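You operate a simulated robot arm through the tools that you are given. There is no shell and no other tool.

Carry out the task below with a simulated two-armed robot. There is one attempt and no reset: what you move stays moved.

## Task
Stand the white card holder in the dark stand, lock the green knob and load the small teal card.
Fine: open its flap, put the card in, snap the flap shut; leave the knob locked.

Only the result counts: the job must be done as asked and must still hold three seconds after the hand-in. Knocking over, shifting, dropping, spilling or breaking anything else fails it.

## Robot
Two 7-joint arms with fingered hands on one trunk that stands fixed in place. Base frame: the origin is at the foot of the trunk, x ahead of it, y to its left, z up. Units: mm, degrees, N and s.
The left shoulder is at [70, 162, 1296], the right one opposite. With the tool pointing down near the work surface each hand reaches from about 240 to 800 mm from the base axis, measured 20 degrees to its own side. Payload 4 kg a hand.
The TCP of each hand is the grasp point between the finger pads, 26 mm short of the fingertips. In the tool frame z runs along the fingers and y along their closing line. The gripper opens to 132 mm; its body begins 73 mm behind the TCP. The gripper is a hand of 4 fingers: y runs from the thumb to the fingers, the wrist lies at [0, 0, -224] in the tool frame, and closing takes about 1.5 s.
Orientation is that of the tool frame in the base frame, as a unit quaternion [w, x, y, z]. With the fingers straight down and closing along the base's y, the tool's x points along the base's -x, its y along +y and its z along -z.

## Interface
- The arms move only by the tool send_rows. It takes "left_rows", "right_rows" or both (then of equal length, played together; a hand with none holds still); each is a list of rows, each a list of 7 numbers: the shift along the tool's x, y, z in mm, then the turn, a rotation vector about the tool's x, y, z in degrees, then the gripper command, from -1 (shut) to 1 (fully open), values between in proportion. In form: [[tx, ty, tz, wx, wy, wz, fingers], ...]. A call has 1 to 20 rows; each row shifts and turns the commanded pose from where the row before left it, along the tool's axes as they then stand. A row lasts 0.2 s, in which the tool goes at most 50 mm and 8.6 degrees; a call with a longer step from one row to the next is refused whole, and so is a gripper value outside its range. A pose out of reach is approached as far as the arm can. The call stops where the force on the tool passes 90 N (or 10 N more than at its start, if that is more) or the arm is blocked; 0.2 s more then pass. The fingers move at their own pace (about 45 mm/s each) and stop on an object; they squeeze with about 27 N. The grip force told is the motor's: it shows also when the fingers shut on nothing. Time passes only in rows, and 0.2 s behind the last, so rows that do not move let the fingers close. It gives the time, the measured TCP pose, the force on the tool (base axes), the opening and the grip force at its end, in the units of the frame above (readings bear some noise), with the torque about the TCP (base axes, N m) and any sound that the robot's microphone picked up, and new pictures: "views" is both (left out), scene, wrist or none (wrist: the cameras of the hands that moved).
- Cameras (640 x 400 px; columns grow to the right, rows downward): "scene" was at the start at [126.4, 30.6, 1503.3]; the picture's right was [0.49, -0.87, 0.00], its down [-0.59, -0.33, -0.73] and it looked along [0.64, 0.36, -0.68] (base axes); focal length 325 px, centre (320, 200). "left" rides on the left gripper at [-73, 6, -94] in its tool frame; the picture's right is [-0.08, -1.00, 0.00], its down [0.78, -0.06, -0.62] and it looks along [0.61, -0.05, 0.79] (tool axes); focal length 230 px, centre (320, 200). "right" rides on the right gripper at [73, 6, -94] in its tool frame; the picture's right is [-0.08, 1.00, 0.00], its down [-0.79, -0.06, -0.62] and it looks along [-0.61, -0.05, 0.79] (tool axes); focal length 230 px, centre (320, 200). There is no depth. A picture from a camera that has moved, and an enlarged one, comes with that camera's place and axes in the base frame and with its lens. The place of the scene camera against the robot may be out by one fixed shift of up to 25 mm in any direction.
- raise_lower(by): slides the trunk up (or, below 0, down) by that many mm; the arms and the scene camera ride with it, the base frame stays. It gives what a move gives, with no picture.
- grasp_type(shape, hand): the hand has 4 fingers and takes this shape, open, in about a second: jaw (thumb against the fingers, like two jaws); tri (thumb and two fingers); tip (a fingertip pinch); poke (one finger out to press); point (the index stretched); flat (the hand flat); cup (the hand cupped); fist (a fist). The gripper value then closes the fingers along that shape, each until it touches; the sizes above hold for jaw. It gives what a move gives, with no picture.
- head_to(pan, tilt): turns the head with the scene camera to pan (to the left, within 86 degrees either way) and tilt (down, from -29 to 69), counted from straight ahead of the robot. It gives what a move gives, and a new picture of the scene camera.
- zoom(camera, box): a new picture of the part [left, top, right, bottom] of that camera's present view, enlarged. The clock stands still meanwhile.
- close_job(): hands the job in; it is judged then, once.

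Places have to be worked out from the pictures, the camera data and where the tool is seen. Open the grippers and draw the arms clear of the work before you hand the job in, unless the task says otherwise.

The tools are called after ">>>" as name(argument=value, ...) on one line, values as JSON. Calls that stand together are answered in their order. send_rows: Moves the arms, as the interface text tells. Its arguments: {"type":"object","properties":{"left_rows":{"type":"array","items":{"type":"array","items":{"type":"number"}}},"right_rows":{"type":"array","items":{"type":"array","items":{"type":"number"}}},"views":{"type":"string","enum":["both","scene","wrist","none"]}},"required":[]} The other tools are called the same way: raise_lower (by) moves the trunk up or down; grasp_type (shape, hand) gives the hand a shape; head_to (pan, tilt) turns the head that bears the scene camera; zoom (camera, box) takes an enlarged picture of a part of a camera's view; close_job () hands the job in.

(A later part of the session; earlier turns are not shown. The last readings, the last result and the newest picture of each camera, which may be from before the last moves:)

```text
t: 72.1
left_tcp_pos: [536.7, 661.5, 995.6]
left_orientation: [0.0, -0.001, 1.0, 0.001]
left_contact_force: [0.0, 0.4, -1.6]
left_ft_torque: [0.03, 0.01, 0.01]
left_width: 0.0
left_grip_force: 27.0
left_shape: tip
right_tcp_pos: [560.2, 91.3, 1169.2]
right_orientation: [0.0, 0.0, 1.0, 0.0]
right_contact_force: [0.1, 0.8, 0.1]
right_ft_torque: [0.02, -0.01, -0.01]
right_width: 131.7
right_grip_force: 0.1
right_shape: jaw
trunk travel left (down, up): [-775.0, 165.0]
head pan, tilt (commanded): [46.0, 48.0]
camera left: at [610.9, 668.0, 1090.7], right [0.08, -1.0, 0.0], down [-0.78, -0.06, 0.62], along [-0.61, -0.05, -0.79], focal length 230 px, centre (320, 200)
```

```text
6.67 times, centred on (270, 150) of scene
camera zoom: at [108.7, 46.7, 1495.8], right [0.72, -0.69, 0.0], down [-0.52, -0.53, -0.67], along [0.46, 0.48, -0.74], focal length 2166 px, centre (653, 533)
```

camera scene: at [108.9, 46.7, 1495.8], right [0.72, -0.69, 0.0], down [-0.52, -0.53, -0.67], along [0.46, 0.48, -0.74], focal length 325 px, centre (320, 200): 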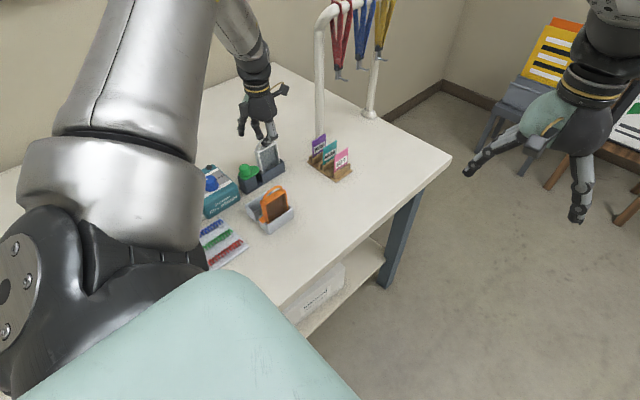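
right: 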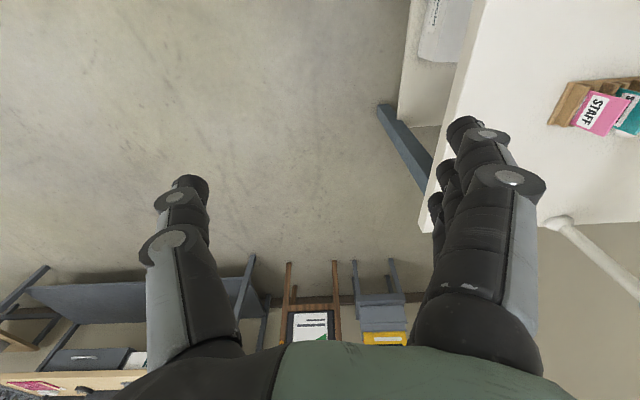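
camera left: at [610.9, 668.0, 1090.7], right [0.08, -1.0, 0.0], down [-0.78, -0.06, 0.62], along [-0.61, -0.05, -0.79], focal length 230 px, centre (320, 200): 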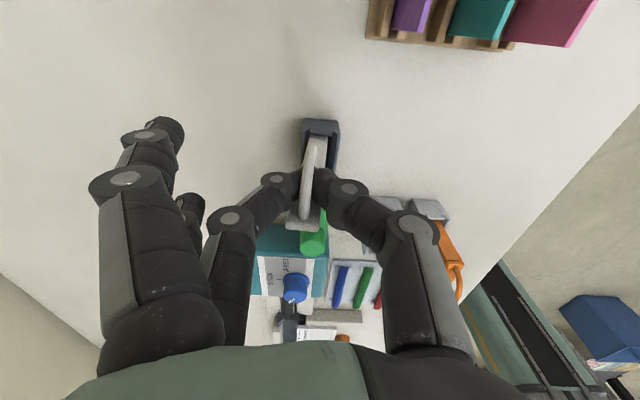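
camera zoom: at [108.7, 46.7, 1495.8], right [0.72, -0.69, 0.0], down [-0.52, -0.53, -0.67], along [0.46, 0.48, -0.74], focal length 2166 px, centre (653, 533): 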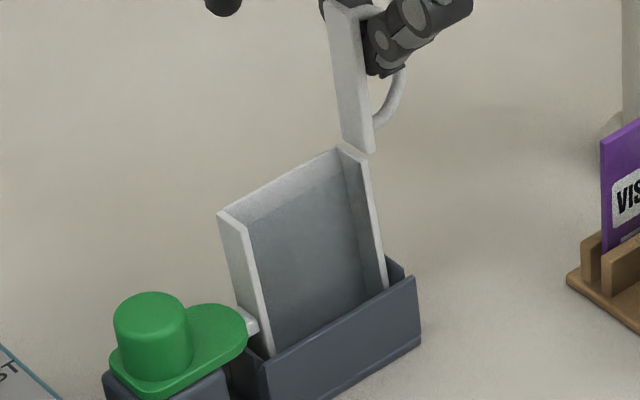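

Flap ≈90°. A bit further so that it rests open past vertical.

>>> send_rows(left_rows=[[-3.4, 0, 1.3, 0, 0, 0, -1], [-3.2, 0, 1.6, 0, 0, 0, -1], [-3.0, 0, 2.0, 0, 0, 0, -1], [-2.8, 0, 2.2, 0, 0, 0, -1], [0, 0, 0, 0, 0, 0, -1]], views="wrist")

>>> zoom(camera="scene", box=[240, 120, 300, 180])

```text
t: 73.3
left_tcp_pos: [548.9, 661.5, 989.1]
left_orientation: [0.0, -0.001, 1.0, 0.001]
left_contact_force: [-1.1, -0.8, -1.1]
left_ft_torque: [-0.01, 0.02, 0.06]
left_width: 0.1
left_grip_force: 27.3
left_shape: tip
right_tcp_pos: [558.5, 90.6, 1171.5]
right_orientation: [0.0, 0.0, 1.0, 0.0]
right_contact_force: [-0.1, 0.5, -0.2]
right_ft_torque: [0.0, 0.0, 0.01]
right_width: 131.8
right_grip_force: 0.1
right_shape: jaw
trunk travel left (down, up): [-775.0, 165.0]
head pan, tilt (commanded): [46.0, 48.0]
camera left: at [623.3, 668.1, 1083.9], right [0.08, -1.0, 0.0], down [-0.78, -0.06, 0.62], along [-0.61, -0.05, -0.79], focal length 230 px, centre (320, 200)
```

left: 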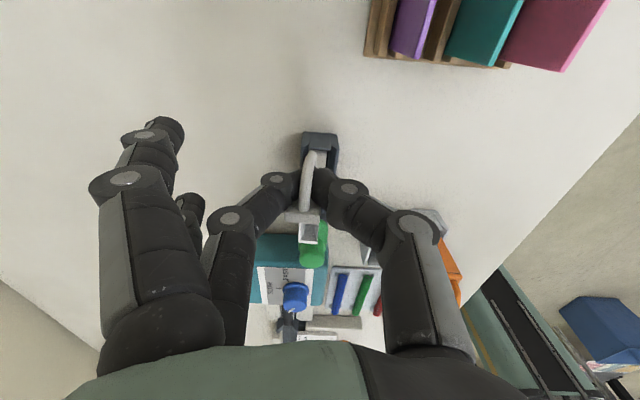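

```text
6.67 times, centred on (270, 150) of scene
camera zoom: at [108.5, 46.7, 1495.8], right [0.72, -0.69, 0.0], down [-0.52, -0.53, -0.67], along [0.47, 0.48, -0.74], focal length 2166 px, centre (653, 533)
```

zoom: 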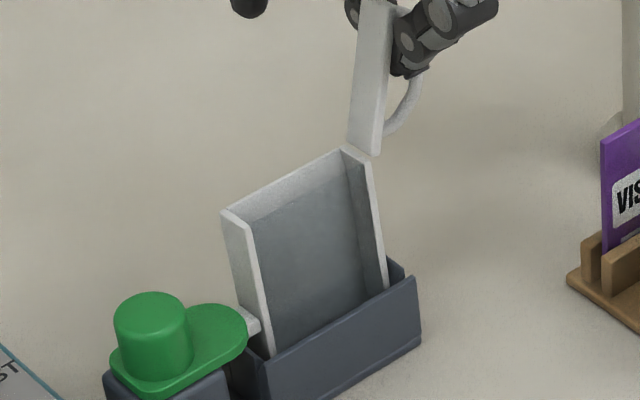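

Past vertical now (~100°). I'll go a few steps further to see whether it reaches a stop.

>>> send_rows(left_rows=[[-2.5, 0, 2.2, 0, 0, 0, -1], [-2.3, 0, 2.4, 0, 0, 0, -1], [-2.1, 0, 2.6, 0, 0, 0, -1], [0, 0, 0, 0, 0, 0, -1]], views="wrist")

>>> zoom(camera="scene", box=[240, 120, 300, 180])

>>> zoom(camera="left", box=[260, 120, 380, 250])

```text
t: 74.3
left_tcp_pos: [554.7, 661.2, 983.9]
left_orientation: [0.0, -0.001, 1.0, 0.002]
left_contact_force: [-5.6, -1.4, 7.5]
left_ft_torque: [-0.03, 0.59, -0.02]
left_width: 0.0
left_grip_force: 26.8
left_shape: tip
right_tcp_pos: [557.1, 88.3, 1171.9]
right_orientation: [0.001, -0.001, 1.0, 0.0]
right_contact_force: [-1.0, -0.3, 0.8]
right_ft_torque: [0.01, 0.02, -0.01]
right_width: 131.8
right_grip_force: 0.1
right_shape: jaw
trunk travel left (down, up): [-775.0, 165.0]
head pan, tilt (commanded): [46.0, 48.0]
camera left: at [628.7, 667.3, 1078.0], right [0.08, -1.0, 0.0], down [-0.79, -0.06, 0.62], along [-0.61, -0.05, -0.79], focal length 230 px, centre (320, 200)
```

left: 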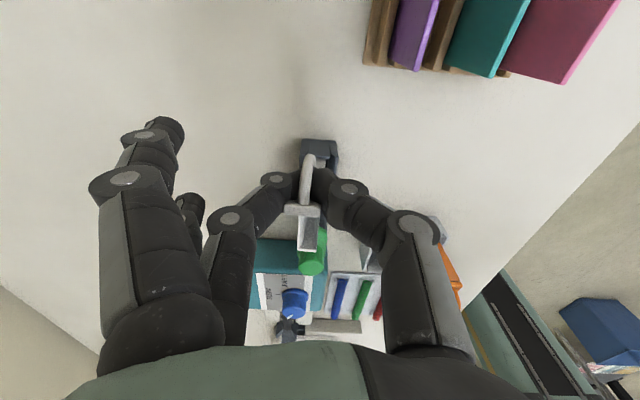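

```text
6.67 times, centred on (270, 150) of scene
camera zoom: at [106.7, 45.1, 1496.1], right [0.72, -0.69, 0.0], down [-0.52, -0.53, -0.67], along [0.47, 0.48, -0.74], focal length 2166 px, centre (653, 533)
```

zoom: 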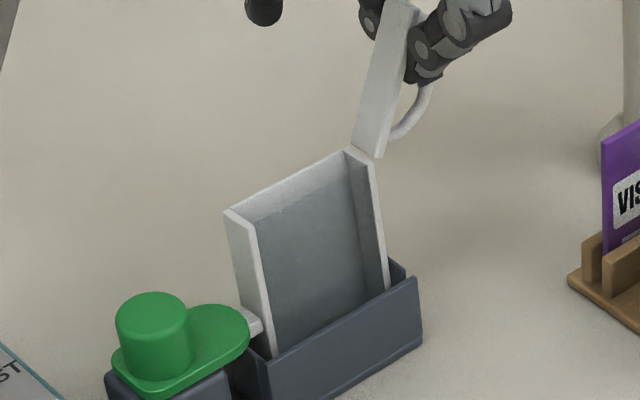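

```text
3.08 times, centred on (320, 185) of left
camera zoom: at [628.7, 667.3, 1078.0], right [0.08, -1.0, 0.0], down [-0.79, -0.06, 0.62], along [-0.61, -0.05, -0.79], focal length 708 px, centre (320, 246)
```

zoom: 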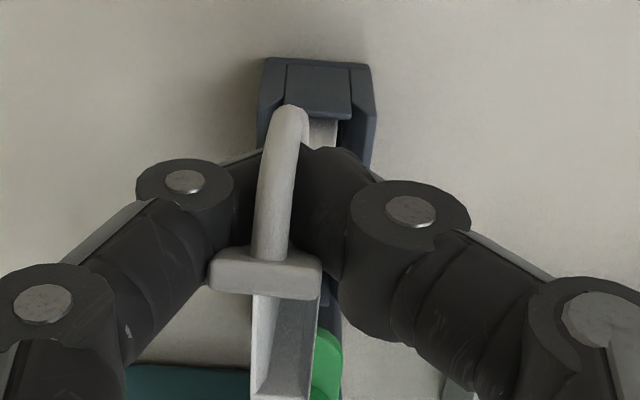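

The stop is reached (force/torque rose; flap ≈110°). I'll back off slightly, open the fingers sideways out of the loop, and check that the flap stays open.

>>> send_rows(left_rows=[[1.8, 0, -2, 0, 0, 0, -1], [0, 0, 0, 0, 0, 0, -0.7], [0, 0, 0, 0, 0, 0, -0.4], [0, 0, 0, 0, 0, 0, -0.1], [0, 0, 0, 0, 0, 0, -0.05], [0, 0, 0, 0, 0, 0, -0.05]], views="both")

>>> zoom(camera="scene", box=[240, 120, 300, 180])

>>> zoom(camera="left", box=[250, 120, 400, 250])

```text
t: 75.7
left_tcp_pos: [555.6, 662.7, 984.4]
left_orientation: [0.0, -0.001, 1.0, 0.002]
left_contact_force: [0.1, 0.3, -0.8]
left_ft_torque: [0.01, 0.01, -0.03]
left_width: 62.0
left_grip_force: 0.1
left_shape: tip
right_tcp_pos: [559.4, 90.2, 1170.2]
right_orientation: [0.0, 0.0, 1.0, 0.0]
right_contact_force: [0.4, -0.3, -0.1]
right_ft_torque: [-0.01, 0.0, 0.02]
right_width: 132.0
right_grip_force: 0.1
right_shape: jaw
trunk travel left (down, up): [-775.0, 165.0]
head pan, tilt (commanded): [46.0, 48.0]
camera scene: at [108.7, 46.5, 1495.9], right [0.72, -0.69, 0.0], down [-0.52, -0.53, -0.67], along [0.47, 0.48, -0.74], focal length 325 px, centre (320, 200)
camera left: at [628.7, 668.2, 1078.7], right [0.08, -1.0, 0.0], down [-0.79, -0.06, 0.62], along [-0.61, -0.05, -0.79], focal length 230 px, centre (320, 200)
```

scene: 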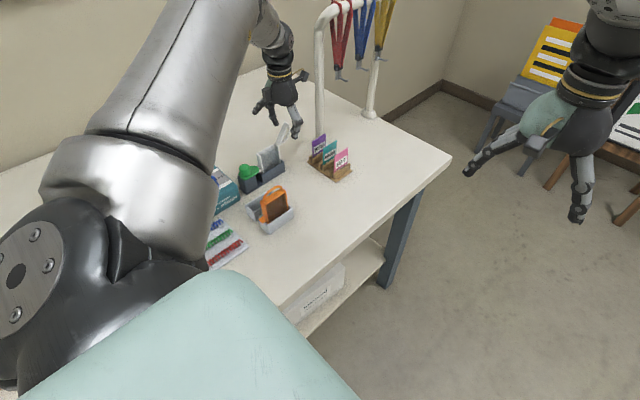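
left: 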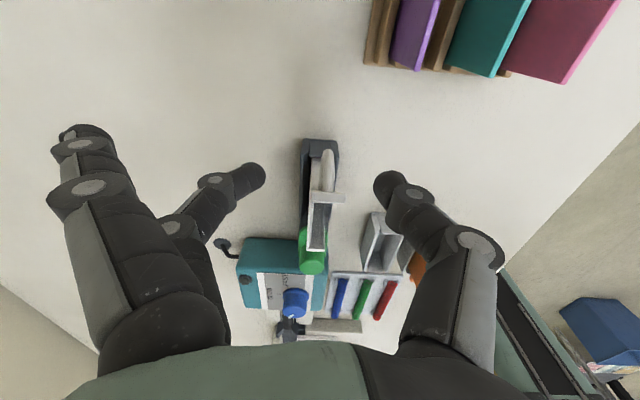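

```text
6.67 times, centred on (270, 150) of scene
camera zoom: at [108.7, 46.5, 1495.9], right [0.72, -0.69, 0.0], down [-0.52, -0.53, -0.67], along [0.47, 0.48, -0.74], focal length 2166 px, centre (653, 533)
```

zoom: 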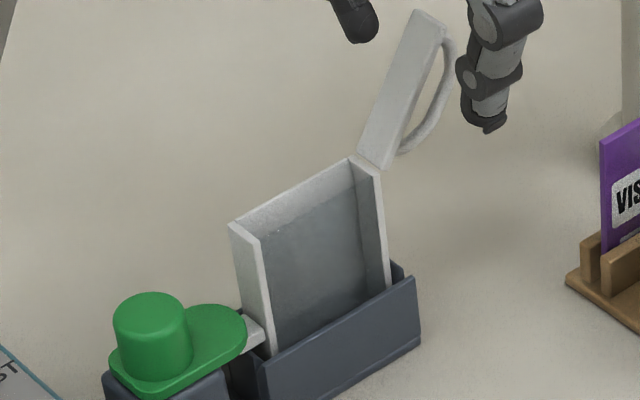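

```text
3.08 times, centred on (325, 185) of left
camera zoom: at [628.7, 668.2, 1078.7], right [0.08, -1.0, 0.0], down [-0.79, -0.06, 0.62], along [-0.61, -0.05, -0.79], focal length 708 px, centre (305, 246)
```

zoom: 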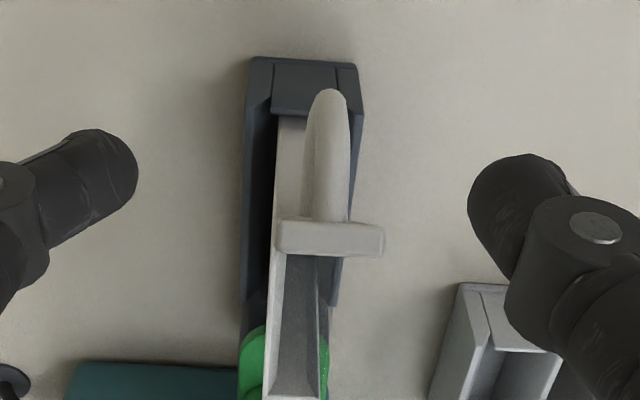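

The flap stays open on its own. I'll raise the hand clear and look at the pocket and the card rack.

>>> send_rows(left_rows=[[0, 0, -15, 0, 0, 0, -0.05], [0, 0, -20, 0, 0, 0, -0.05], [0, 0, -25, 0, 0, 0, -0.05], [0, 0, -25, 0, 0, 0, -0.05], [20, 0, 0, 0, 0, 0, -0.05], [20, 0, 0, 0, 0, 0, -0.05], [20, 0, 0, 0, 0, 0, -0.05], [0, 0, 0, 0, 0, 0, -0.05]], views="both")

>>> zoom(camera="left", box=[280, 60, 370, 150])

>>> zoom(camera="scene", box=[240, 115, 300, 175])

```text
t: 77.5
left_tcp_pos: [494.3, 661.6, 1068.6]
left_orientation: [0.0, -0.001, 1.0, 0.001]
left_contact_force: [-0.6, -0.4, 0.3]
left_ft_torque: [0.01, -0.02, 0.01]
left_width: 62.1
left_grip_force: 0.0
left_shape: tip
right_tcp_pos: [560.3, 90.0, 1170.5]
right_orientation: [-0.001, 0.001, 1.0, 0.0]
right_contact_force: [0.3, -0.1, -0.4]
right_ft_torque: [0.04, -0.01, -0.04]
right_width: 131.7
right_grip_force: 0.0
right_shape: jaw
trunk travel left (down, up): [-775.0, 165.0]
head pan, tilt (commanded): [46.0, 48.0]
camera scene: at [109.2, 46.6, 1495.8], right [0.72, -0.69, 0.0], down [-0.52, -0.53, -0.67], along [0.46, 0.48, -0.74], focal length 325 px, centre (320, 200)
camera left: at [568.7, 668.1, 1163.7], right [0.08, -1.0, 0.0], down [-0.78, -0.06, 0.62], along [-0.62, -0.05, -0.79], focal length 230 px, centre (320, 200)
```

scene: 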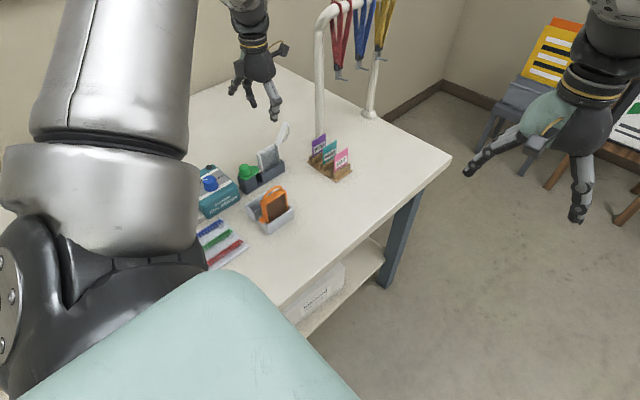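
left: 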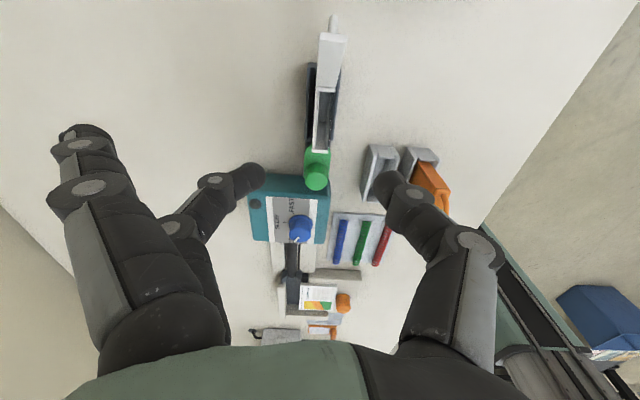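

```text
4.44 times, centred on (325, 105) of left
camera zoom: at [568.7, 668.1, 1163.7], right [0.08, -1.0, 0.0], down [-0.78, -0.06, 0.62], along [-0.62, -0.05, -0.79], focal length 1022 px, centre (298, 622)
```

zoom: 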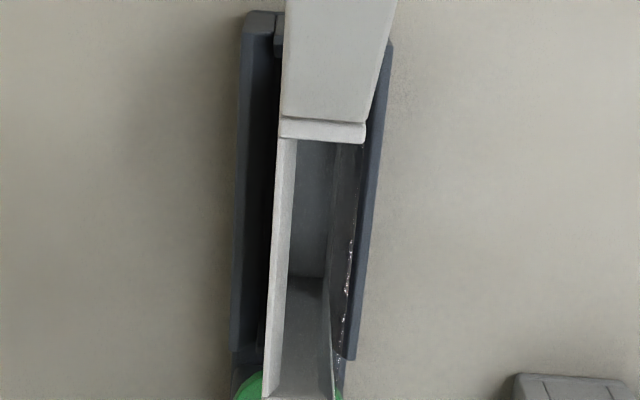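

```text
6.67 times, centred on (270, 145) of scene
camera zoom: at [109.2, 46.6, 1495.8], right [0.72, -0.69, 0.0], down [-0.52, -0.53, -0.67], along [0.46, 0.48, -0.74], focal length 2166 px, centre (653, 567)
```

zoom: 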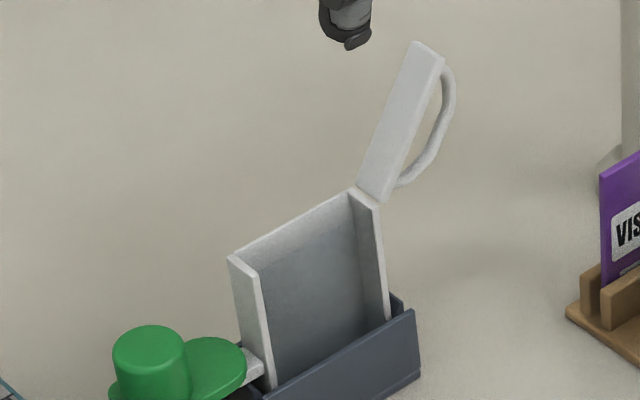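

The pocket opening measures about x 458–516, y 651.5–664 at the top. Now I'll move over the card rack to locate the teal card precisely.

>>> send_rows(left_rows=[[-24, -28.4, 0, 0, 0, 0, -0.05], [-24, -28.4, 0, 0, 0, 0, -0.05], [-24, -28.4, 0, 0, 0, 0, -0.05], [-24, -28.4, 0, 0, 0, 0, -0.05], [0, 0, 0, 0, 0, 0, -0.05]], views="both")

>>> zoom(camera="left", box=[260, 0, 400, 120])

>>> zoom(camera="scene", box=[295, 125, 365, 190])

```text
t: 78.7
left_tcp_pos: [590.8, 548.1, 1070.0]
left_orientation: [-0.001, 0.0, 1.0, 0.001]
left_contact_force: [-0.2, 0.1, 0.6]
left_ft_torque: [-0.01, -0.03, 0.01]
left_width: 62.0
left_grip_force: 0.0
left_shape: tip
right_tcp_pos: [558.5, 91.0, 1169.9]
right_orientation: [0.0, 0.0, 1.0, 0.0]
right_contact_force: [-0.4, -0.2, 0.4]
right_ft_torque: [-0.01, -0.04, -0.04]
right_width: 131.9
right_grip_force: 0.1
right_shape: jaw
trunk travel left (down, up): [-775.0, 165.0]
head pan, tilt (commanded): [46.0, 48.0]
camera scene: at [108.4, 47.0, 1495.8], right [0.72, -0.69, 0.0], down [-0.52, -0.53, -0.67], along [0.47, 0.48, -0.74], focal length 325 px, centre (320, 200)
camera left: at [664.8, 554.1, 1163.1], right [0.08, -1.0, 0.0], down [-0.78, -0.06, 0.62], along [-0.61, -0.05, -0.79], focal length 230 px, centre (320, 200)
```

scene: 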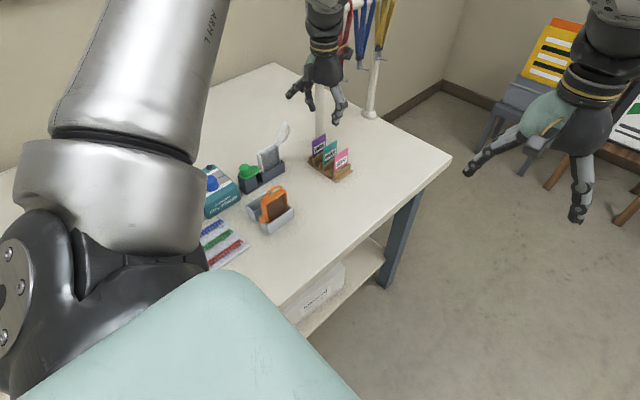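
left: 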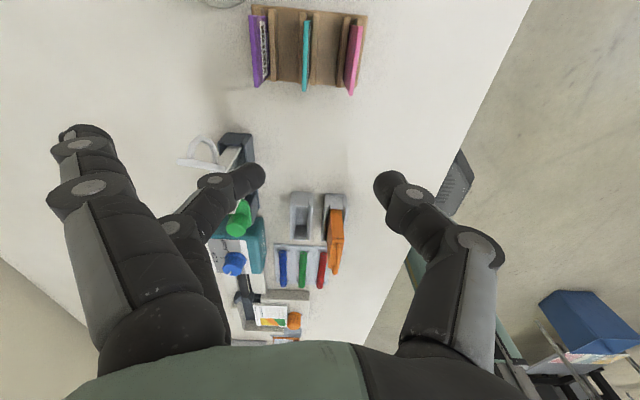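

```text
3.33 times, centred on (330, 60) of left
camera zoom: at [664.8, 554.1, 1163.1], right [0.08, -1.0, 0.0], down [-0.78, -0.06, 0.62], along [-0.61, -0.05, -0.79], focal length 767 px, centre (287, 667)
```

zoom: 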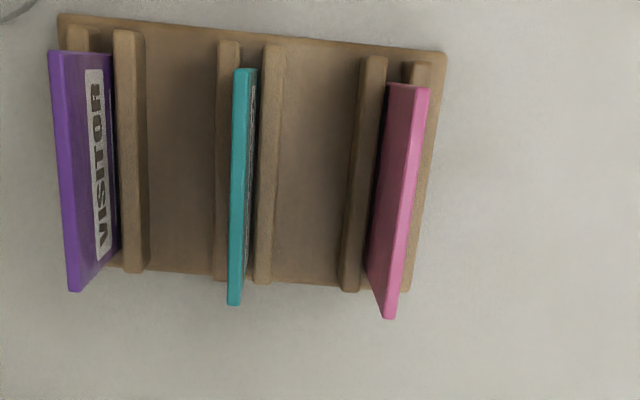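

```text
6.15 times, centred on (330, 158) of scene
camera zoom: at [108.4, 47.0, 1495.8], right [0.72, -0.69, 0.0], down [-0.52, -0.53, -0.67], along [0.47, 0.48, -0.74], focal length 1999 px, centre (258, 462)
```

zoom: 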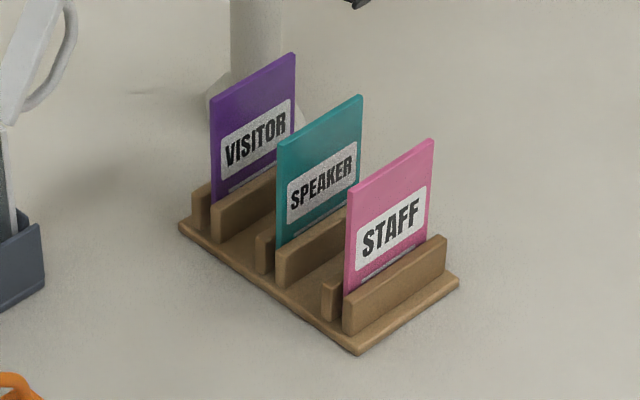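

Teal card: top edge z≈925, x 610.8–663.3, y≈564, neighbours 45 mm away on each side. I'll align over it with a narrow pinch (~16 mm) and stop above for a check.

>>> send_rows(left_rows=[[-15, 5, 10, 0, 0, 0, -0.4], [-15, 5, 20, 0, 0, 0, -0.76], [-16, 6, 20, 0, 0, 0, -0.76], [0, 0, 15, 0, 0, 0, -0.76], [0, 0, 0, 0, 0, 0, -0.76], [0, 0, 0, 0, 0, 0, -0.76]], views="both")

>>> zoom(camera="left", box=[240, 80, 400, 220])

>>> zoom(camera="scene", box=[290, 90, 370, 190])

```text
t: 80.1
left_tcp_pos: [630.3, 563.6, 1004.6]
left_orientation: [0.001, -0.001, 1.0, 0.001]
left_contact_force: [0.3, 0.1, 0.7]
left_ft_torque: [0.01, 0.02, 0.0]
left_width: 16.3
left_grip_force: 0.0
left_shape: tip
left hand out of reach, approached as far as the arm can: row 3
right_tcp_pos: [559.1, 91.1, 1170.2]
right_orientation: [0.0, 0.0, 1.0, 0.001]
right_contact_force: [-0.1, -0.1, 0.4]
right_ft_torque: [0.01, -0.02, 0.04]
right_width: 131.8
right_grip_force: 0.1
right_shape: jaw
trunk travel left (down, up): [-775.0, 165.0]
head pan, tilt (commanded): [46.0, 48.0]
camera scene: at [109.1, 46.6, 1495.8], right [0.72, -0.69, 0.0], down [-0.52, -0.53, -0.67], along [0.46, 0.48, -0.74], focal length 325 px, centre (320, 200)
camera left: at [704.8, 569.3, 1099.0], right [0.08, -1.0, 0.0], down [-0.79, -0.06, 0.61], along [-0.61, -0.05, -0.79], focal length 230 px, centre (320, 200)
```

scene: 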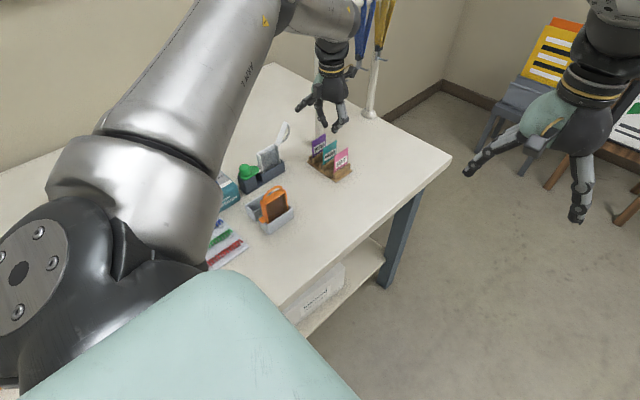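
left: 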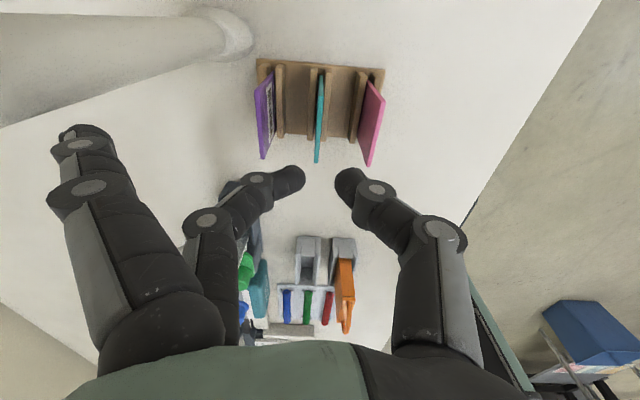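

```text
2.86 times, centred on (320, 150) of left
camera zoom: at [704.8, 569.3, 1099.0], right [0.08, -1.0, 0.0], down [-0.79, -0.06, 0.61], along [-0.61, -0.05, -0.79], focal length 657 px, centre (320, 343)
```

zoom: 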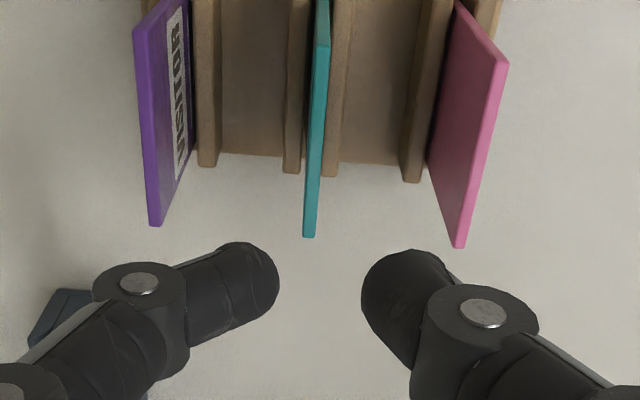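

```text
4.00 times, centred on (330, 140) of scene
camera zoom: at [109.1, 46.6, 1495.8], right [0.72, -0.69, 0.0], down [-0.52, -0.53, -0.67], along [0.46, 0.48, -0.74], focal length 1300 px, centre (280, 440)
```

zoom: 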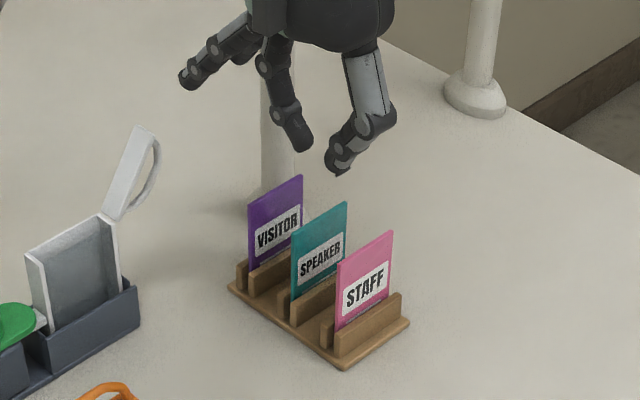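

The arm is at its reach limit at x≈630 with the tool vertical. Tilting the hand ~10° (fingers toward +x) brings the wrist closer, and since the pinch closes along y the card stays upright. I'll tilt and re-measure.

>>> send_rows(left_rows=[[0, 0, 0, 0, -5, 0, -0.76], [0, 0, 0, 0, -5, 0, -0.76], [-6.5, 0, -1, 0, 0, 0, -0.76], [0, 0, 0, 0, 0, 0, -0.76]], views="wrist")

>>> zoom(camera="left", box=[240, 80, 400, 220])

```text
t: 81.1
left_tcp_pos: [639.2, 562.7, 1006.7]
left_orientation: [0.087, -0.002, 0.996, 0.002]
left_contact_force: [-0.4, 0.4, 0.8]
left_ft_torque: [-0.01, 0.0, 0.01]
left_width: 16.2
left_grip_force: 0.1
left_shape: tip
right_tcp_pos: [559.7, 90.8, 1169.6]
right_orientation: [0.0, -0.001, 1.0, 0.0]
right_contact_force: [-0.2, 0.7, -0.8]
right_ft_torque: [0.02, 0.0, -0.03]
right_width: 131.9
right_grip_force: 0.1
right_shape: jaw
trunk travel left (down, up): [-775.0, 165.0]
head pan, tilt (commanded): [46.0, 48.0]
camera left: at [696.4, 569.9, 1112.1], right [0.08, -1.0, 0.01], down [-0.88, -0.06, 0.47], along [-0.47, -0.05, -0.88], focal length 230 px, centre (320, 200)
```

left: 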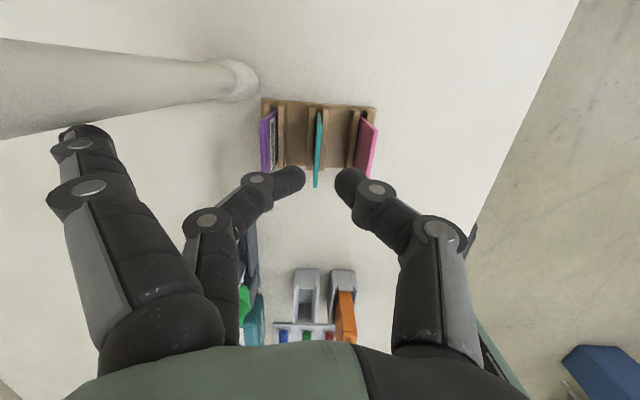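

```text
2.86 times, centred on (320, 150) of left
camera zoom: at [696.4, 569.9, 1112.1], right [0.08, -1.0, 0.01], down [-0.88, -0.06, 0.47], along [-0.47, -0.05, -0.88], focal length 657 px, centre (320, 343)
```

zoom: 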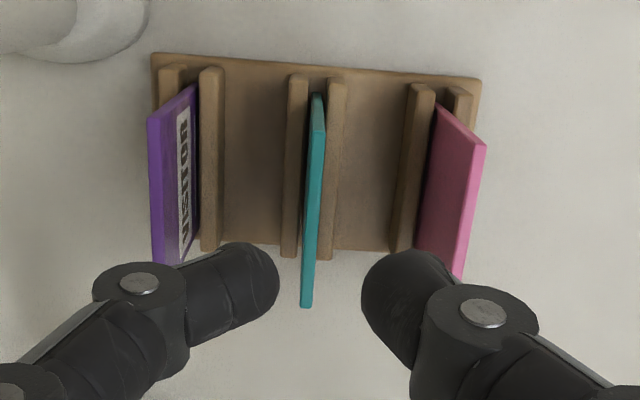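

With the tilt, reach is fine. The card's centre computes to [637.2, 564.7]; I'll aim the fingertips there with an 11 mm opening, first stopping at TCP z≈960 to verify alignment.

>>> send_rows(left_rows=[[4.6, 0.7, 15, 0, 0, 0, -0.83], [4.6, 0.7, 15, 0, 0, 0, -0.83], [4.6, 0.6, 15, 0, 0, 0, -0.83], [0, 0, 0, 0, 0, 0, -0.83]], views="wrist")

>>> zoom(camera="left", box=[250, 110, 390, 230])

>>> zoom(camera="scene", box=[295, 105, 365, 180])

```text
t: 82.1
left_tcp_pos: [635.1, 565.2, 960.1]
left_orientation: [0.087, 0.0, 0.996, 0.001]
left_contact_force: [-0.1, -0.6, -0.4]
left_ft_torque: [0.0, 0.02, 0.0]
left_width: 11.7
left_grip_force: 0.0
left_shape: tip
right_tcp_pos: [559.3, 90.9, 1169.9]
right_orientation: [0.0, -0.001, 1.0, 0.0]
right_contact_force: [-0.4, 0.0, 0.0]
right_ft_torque: [-0.01, 0.0, 0.01]
right_width: 131.7
right_grip_force: 0.0
right_shape: jaw
trunk travel left (down, up): [-775.0, 165.0]
head pan, tilt (commanded): [46.0, 48.0]
camera left: at [690.9, 571.7, 1064.6], right [0.08, -1.0, 0.01], down [-0.88, -0.06, 0.47], along [-0.47, -0.05, -0.88], focal length 230 px, centre (320, 200)
```

left: 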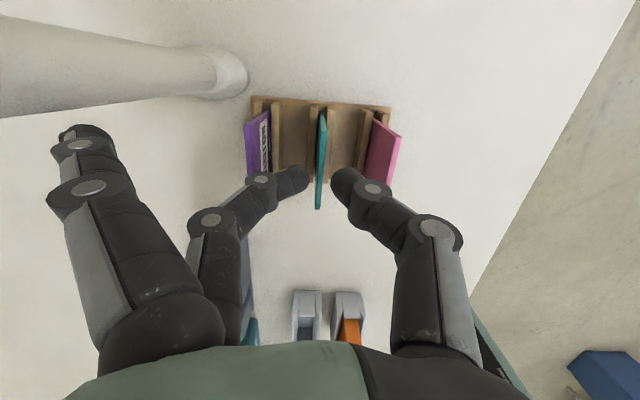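

```text
3.33 times, centred on (320, 170) of left
camera zoom: at [690.9, 571.7, 1064.6], right [0.08, -1.0, 0.01], down [-0.88, -0.06, 0.47], along [-0.47, -0.05, -0.88], focal length 767 px, centre (320, 300)
```

zoom: 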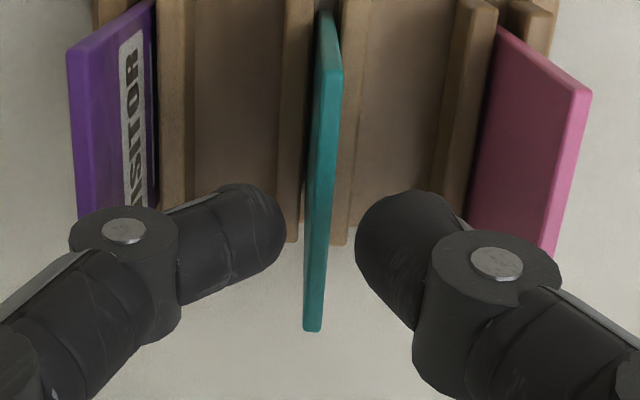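

```text
5.33 times, centred on (330, 142) of scene
camera zoom: at [109.0, 46.4, 1495.8], right [0.72, -0.69, 0.0], down [-0.52, -0.53, -0.67], along [0.46, 0.48, -0.74], focal length 1733 px, centre (267, 507)
```

zoom: 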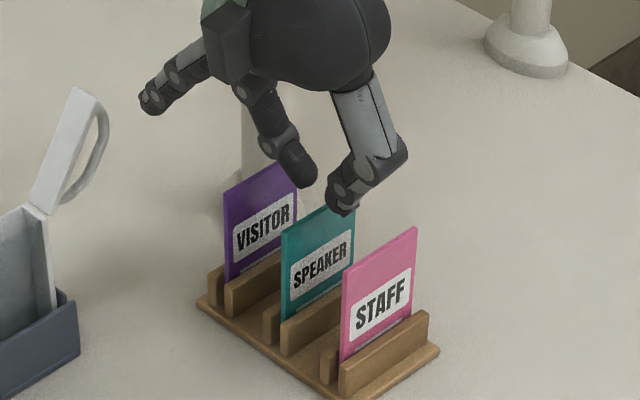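

Alignment is good (within ~0.7 mm). Descending the last 20 mm, then closing on the card.

>>> send_rows(left_rows=[[1.3, -0.7, 4.85, 0, 0, 0, -0.83], [1.3, 0, 4.85, 0, 0, 0, -0.83], [1.3, 0, 4.85, 0, 0, 0, -0.83], [1.2, 0, 4.85, 0, 0, 0, -0.83], [0, 0, 0, 0, 0, 0, -0.83]], views="wrist")

>>> zoom(camera="left", box=[250, 130, 390, 250])

>>> zoom(camera="scene", box=[305, 120, 365, 180])

```text
t: 83.3
left_tcp_pos: [632.3, 564.7, 940.5]
left_orientation: [0.087, -0.002, 0.996, 0.003]
left_contact_force: [0.7, 0.6, 0.2]
left_ft_torque: [-0.03, -0.01, 0.02]
left_width: 11.7
left_grip_force: 0.1
left_shape: tip
right_tcp_pos: [559.1, 90.2, 1171.9]
right_orientation: [0.0, -0.001, 1.0, 0.001]
right_contact_force: [0.6, 0.4, -0.6]
right_ft_torque: [-0.02, -0.01, 0.01]
right_width: 131.7
right_grip_force: 0.0
right_shape: jaw
trunk travel left (down, up): [-775.0, 165.0]
head pan, tilt (commanded): [46.0, 48.0]
camera left: at [688.8, 571.4, 1045.7], right [0.08, -1.0, 0.01], down [-0.88, -0.06, 0.47], along [-0.47, -0.05, -0.88], focal length 230 px, centre (320, 200)
```

left: 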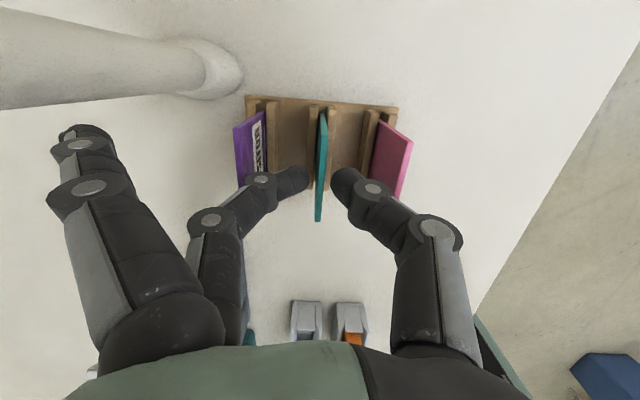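

```text
3.33 times, centred on (320, 190) of left
camera zoom: at [688.8, 571.4, 1045.7], right [0.08, -1.0, 0.01], down [-0.88, -0.06, 0.47], along [-0.47, -0.05, -0.88], focal length 767 px, centre (320, 233)
```

zoom: 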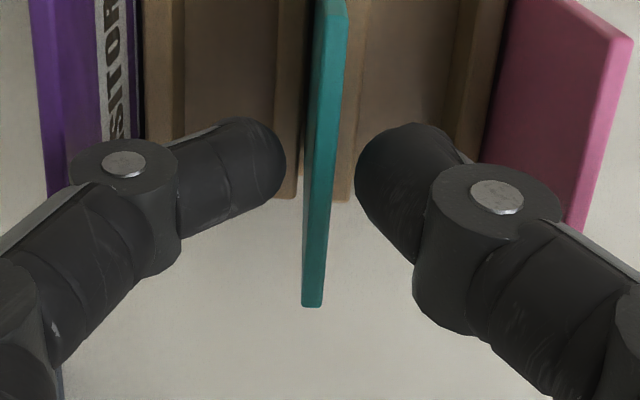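

```text
6.67 times, centred on (335, 150) of scene
camera zoom: at [108.8, 46.5, 1495.8], right [0.72, -0.69, 0.0], down [-0.52, -0.53, -0.67], along [0.46, 0.48, -0.74], focal length 2166 px, centre (220, 533)
```

zoom: 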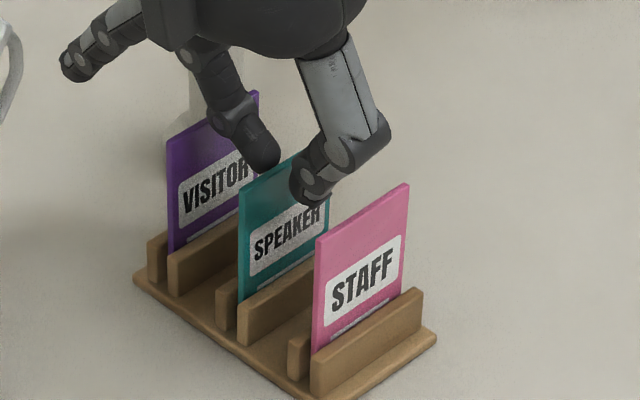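

The fingertips straddle the top of the teal card. Closing the pinch.

>>> send_rows(left_rows=[[0, 0, 0, 0, 0, 0, -0.9], [0, 0, 0, 0, 0, 0, -1], [0, 0, 0, 0, 0, 0, -1], [0, 0, 0, 0, 0, 0, -1]], views="wrist")

>>> zoom(camera="left", box=[250, 130, 390, 250])

>>> zoom(camera="scene", box=[305, 120, 365, 180])

```text
t: 84.3
left_tcp_pos: [631.9, 565.3, 940.0]
left_orientation: [0.087, -0.001, 0.996, 0.001]
left_contact_force: [-0.5, 0.0, 0.1]
left_ft_torque: [0.04, 0.0, -0.01]
left_width: 0.0
left_grip_force: 27.1
left_shape: tip
right_tcp_pos: [558.9, 90.0, 1170.2]
right_orientation: [0.0, 0.0, 1.0, 0.0]
right_contact_force: [-0.4, 1.0, 0.3]
right_ft_torque: [0.03, 0.02, 0.01]
right_width: 131.8
right_grip_force: 0.0
right_shape: jaw
trunk travel left (down, up): [-775.0, 165.0]
head pan, tilt (commanded): [46.0, 48.0]
camera left: at [688.8, 571.5, 1045.5], right [0.08, -1.0, 0.01], down [-0.88, -0.06, 0.47], along [-0.47, -0.05, -0.88], focal length 230 px, centre (320, 200)
```

left: 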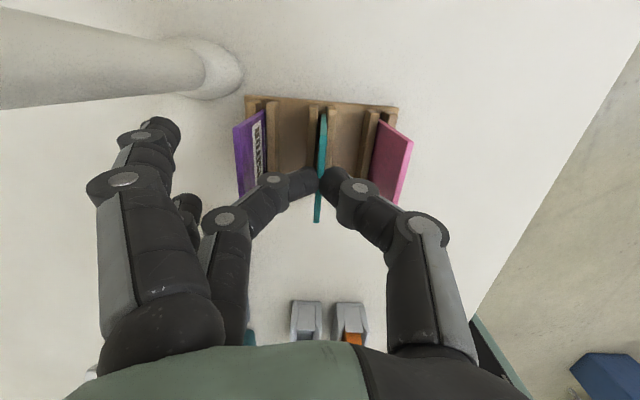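

```text
3.33 times, centred on (320, 190) of left
camera zoom: at [688.8, 571.5, 1045.5], right [0.08, -1.0, 0.01], down [-0.88, -0.06, 0.47], along [-0.47, -0.05, -0.88], focal length 767 px, centre (320, 233)
```

zoom: 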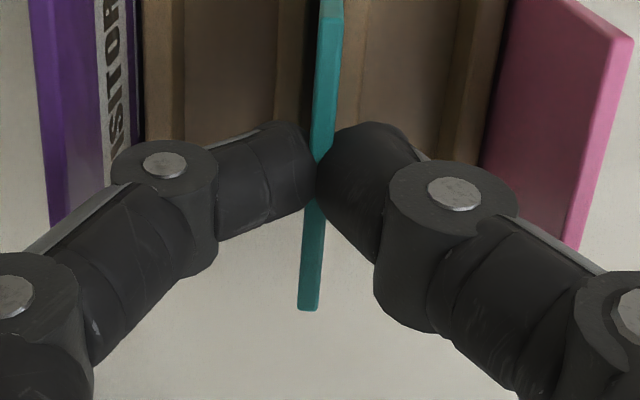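

```text
6.67 times, centred on (335, 150) of scene
camera zoom: at [108.9, 46.6, 1495.8], right [0.72, -0.69, 0.0], down [-0.52, -0.53, -0.67], along [0.46, 0.48, -0.74], focal length 2166 px, centre (220, 533)
```

zoom: 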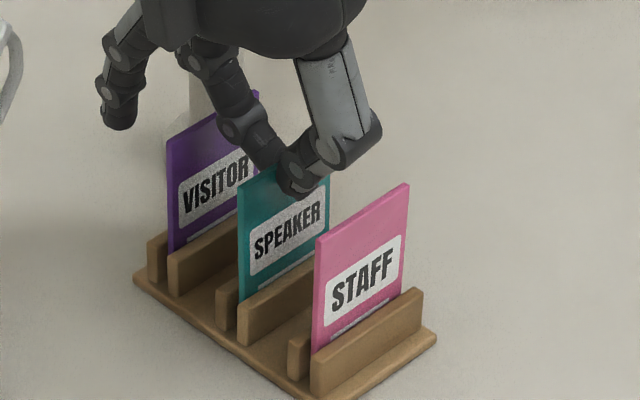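

The card is pinched at its top centre with 27 N. Lifting it 12 mm slowly to check that it moves alone.

>>> send_rows(left_rows=[[-0.7, 0, -3.9, 0, 0, 0, -1], [-0.7, 0, -3.9, 0, 0, 0, -1], [-0.7, 0, -3.9, 0, 0, 0, -1], [0, 0, 0, 0, 0, 0, -1]], views="wrist")

>>> zoom(camera="scene", box=[305, 120, 365, 180])

```text
t: 85.3
left_tcp_pos: [632.2, 565.3, 951.5]
left_orientation: [0.087, -0.001, 0.996, 0.001]
left_contact_force: [0.1, 0.6, -0.5]
left_ft_torque: [0.07, 0.0, 0.03]
left_width: 0.0
left_grip_force: 26.5
left_shape: tip
right_tcp_pos: [559.0, 90.4, 1170.4]
right_orientation: [0.0, 0.001, 1.0, -0.001]
right_contact_force: [-0.3, -0.4, 0.5]
right_ft_torque: [0.05, 0.0, 0.01]
right_width: 131.5
right_grip_force: 0.1
right_shape: jaw
trunk travel left (down, up): [-775.0, 165.0]
head pan, tilt (commanded): [46.0, 48.0]
camera left: at [688.7, 571.3, 1057.5], right [0.08, -1.0, 0.01], down [-0.88, -0.06, 0.47], along [-0.47, -0.05, -0.88], focal length 230 px, centre (320, 200)
```

left: 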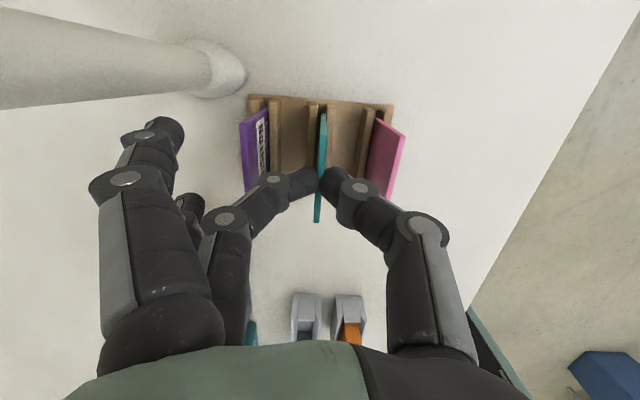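

```text
6.67 times, centred on (335, 150) of scene
camera zoom: at [108.9, 46.7, 1495.8], right [0.72, -0.69, 0.0], down [-0.52, -0.53, -0.67], along [0.46, 0.48, -0.74], focal length 2166 px, centre (220, 533)
```

zoom: 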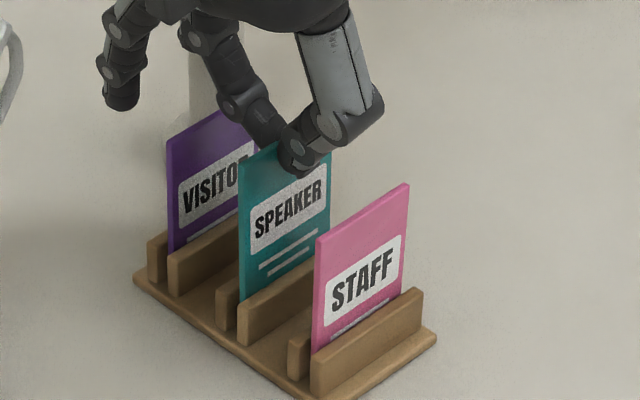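

The card rises cleanly out of the rack. I'll lift it ~105 mm, carry it to x≈487 and part of the way in y, then check.

>>> send_rows(left_rows=[[-1.7, 0, -9.9, 0, 0, 0, -1], [-2.6, 0, -14.8, 0, 0, 0, -1], [-2.6, 0, -14.8, 0, 0, 0, -1], [-2.6, 0, -14.8, 0, 0, 0, -1], [-2.6, 0, -14.8, 0, 0, 0, -1], [-2.6, 0, -14.8, 0, 0, 0, -1], [-2.6, 0, -14.8, 0, 0, 0, -1], [18.5, 0, -3.26, 0, 0, 0, -1], [18.5, 0, -3.26, 0, 0, 0, -1], [18.5, 0, -3.26, 0, 0, 0, -1], [18.5, 0, -3.26, 0, 0, 0, -1], [18.5, 0, -3.26, 0, 0, 0, -1], [18.5, 0, -3.26, 0, 0, 0, -1], [18.5, 0, -3.26, 0, 0, 0, -1], [18.5, 0, -3.26, 0, 0, 0, -1], [0, 17, 0, 0, 0, 0, -1], [0, 17, 0, 0, 0, 0, -1], [0, 17, 0, 0, 0, 0, -1], [0, 0, 0, 0, 0, 0, -1]], views="both")

>>> zoom(camera="scene", box=[230, 80, 330, 180])

>>> zoom(camera="left", box=[230, 90, 390, 230])

```text
t: 89.3
left_tcp_pos: [482.2, 614.8, 1052.1]
left_orientation: [0.087, -0.001, 0.996, 0.001]
left_contact_force: [0.0, -0.5, -0.2]
left_ft_torque: [0.01, -0.01, -0.01]
left_width: 0.0
left_grip_force: 26.7
left_shape: tip
right_tcp_pos: [558.9, 90.1, 1169.4]
right_orientation: [-0.001, 0.0, 1.0, 0.0]
right_contact_force: [-0.6, 0.6, -0.2]
right_ft_torque: [0.01, 0.04, 0.01]
right_width: 131.9
right_grip_force: 0.1
right_shape: jaw
trunk travel left (down, up): [-775.0, 165.0]
head pan, tilt (commanded): [46.0, 48.0]
camera scene: at [109.0, 46.4, 1495.8], right [0.72, -0.69, 0.0], down [-0.52, -0.53, -0.67], along [0.46, 0.48, -0.74], focal length 325 px, centre (320, 200)
camera left: at [538.4, 622.3, 1157.8], right [0.08, -1.0, 0.01], down [-0.88, -0.06, 0.47], along [-0.47, -0.05, -0.88], focal length 230 px, centre (320, 200)
```

scene: 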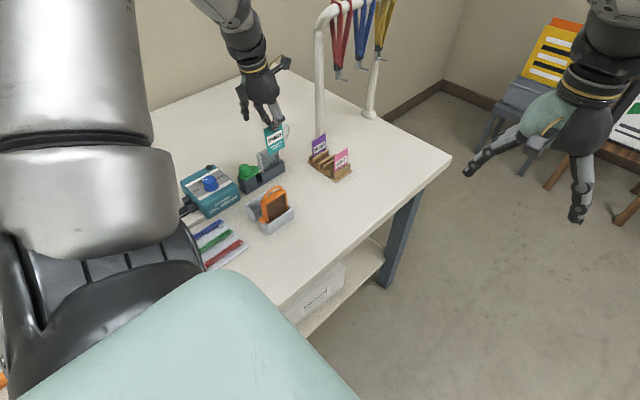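
left: 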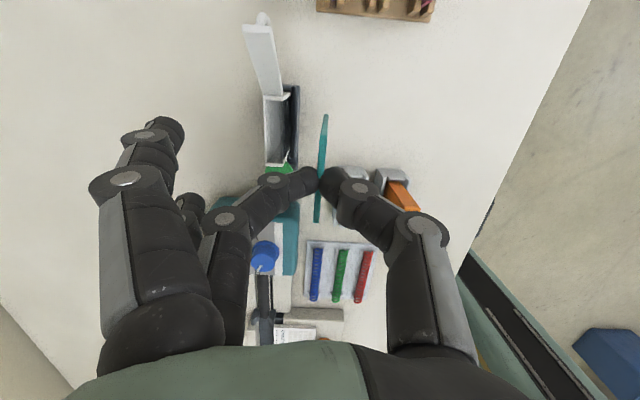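

```text
4.00 times, centred on (280, 130) of scene
camera zoom: at [109.0, 46.4, 1495.8], right [0.72, -0.69, 0.0], down [-0.52, -0.53, -0.67], along [0.46, 0.48, -0.74], focal length 1300 px, centre (480, 480)
```

zoom: 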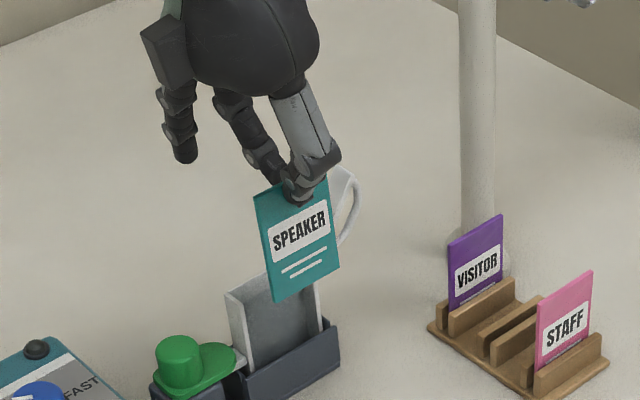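

```text
2.86 times, centred on (310, 160) of left
camera zoom: at [538.4, 622.3, 1157.8], right [0.08, -1.0, 0.01], down [-0.88, -0.06, 0.47], along [-0.47, -0.05, -0.88], focal length 657 px, centre (349, 314)
```

zoom: 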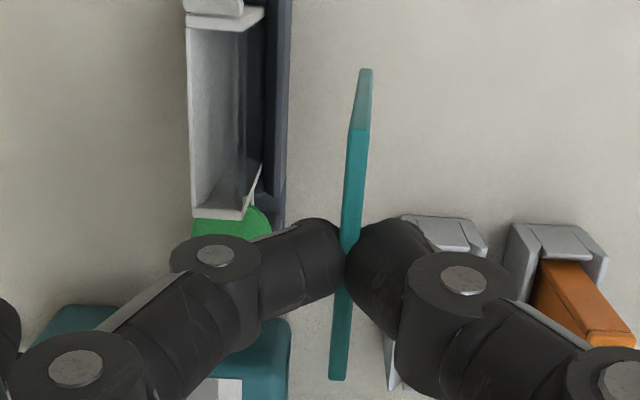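

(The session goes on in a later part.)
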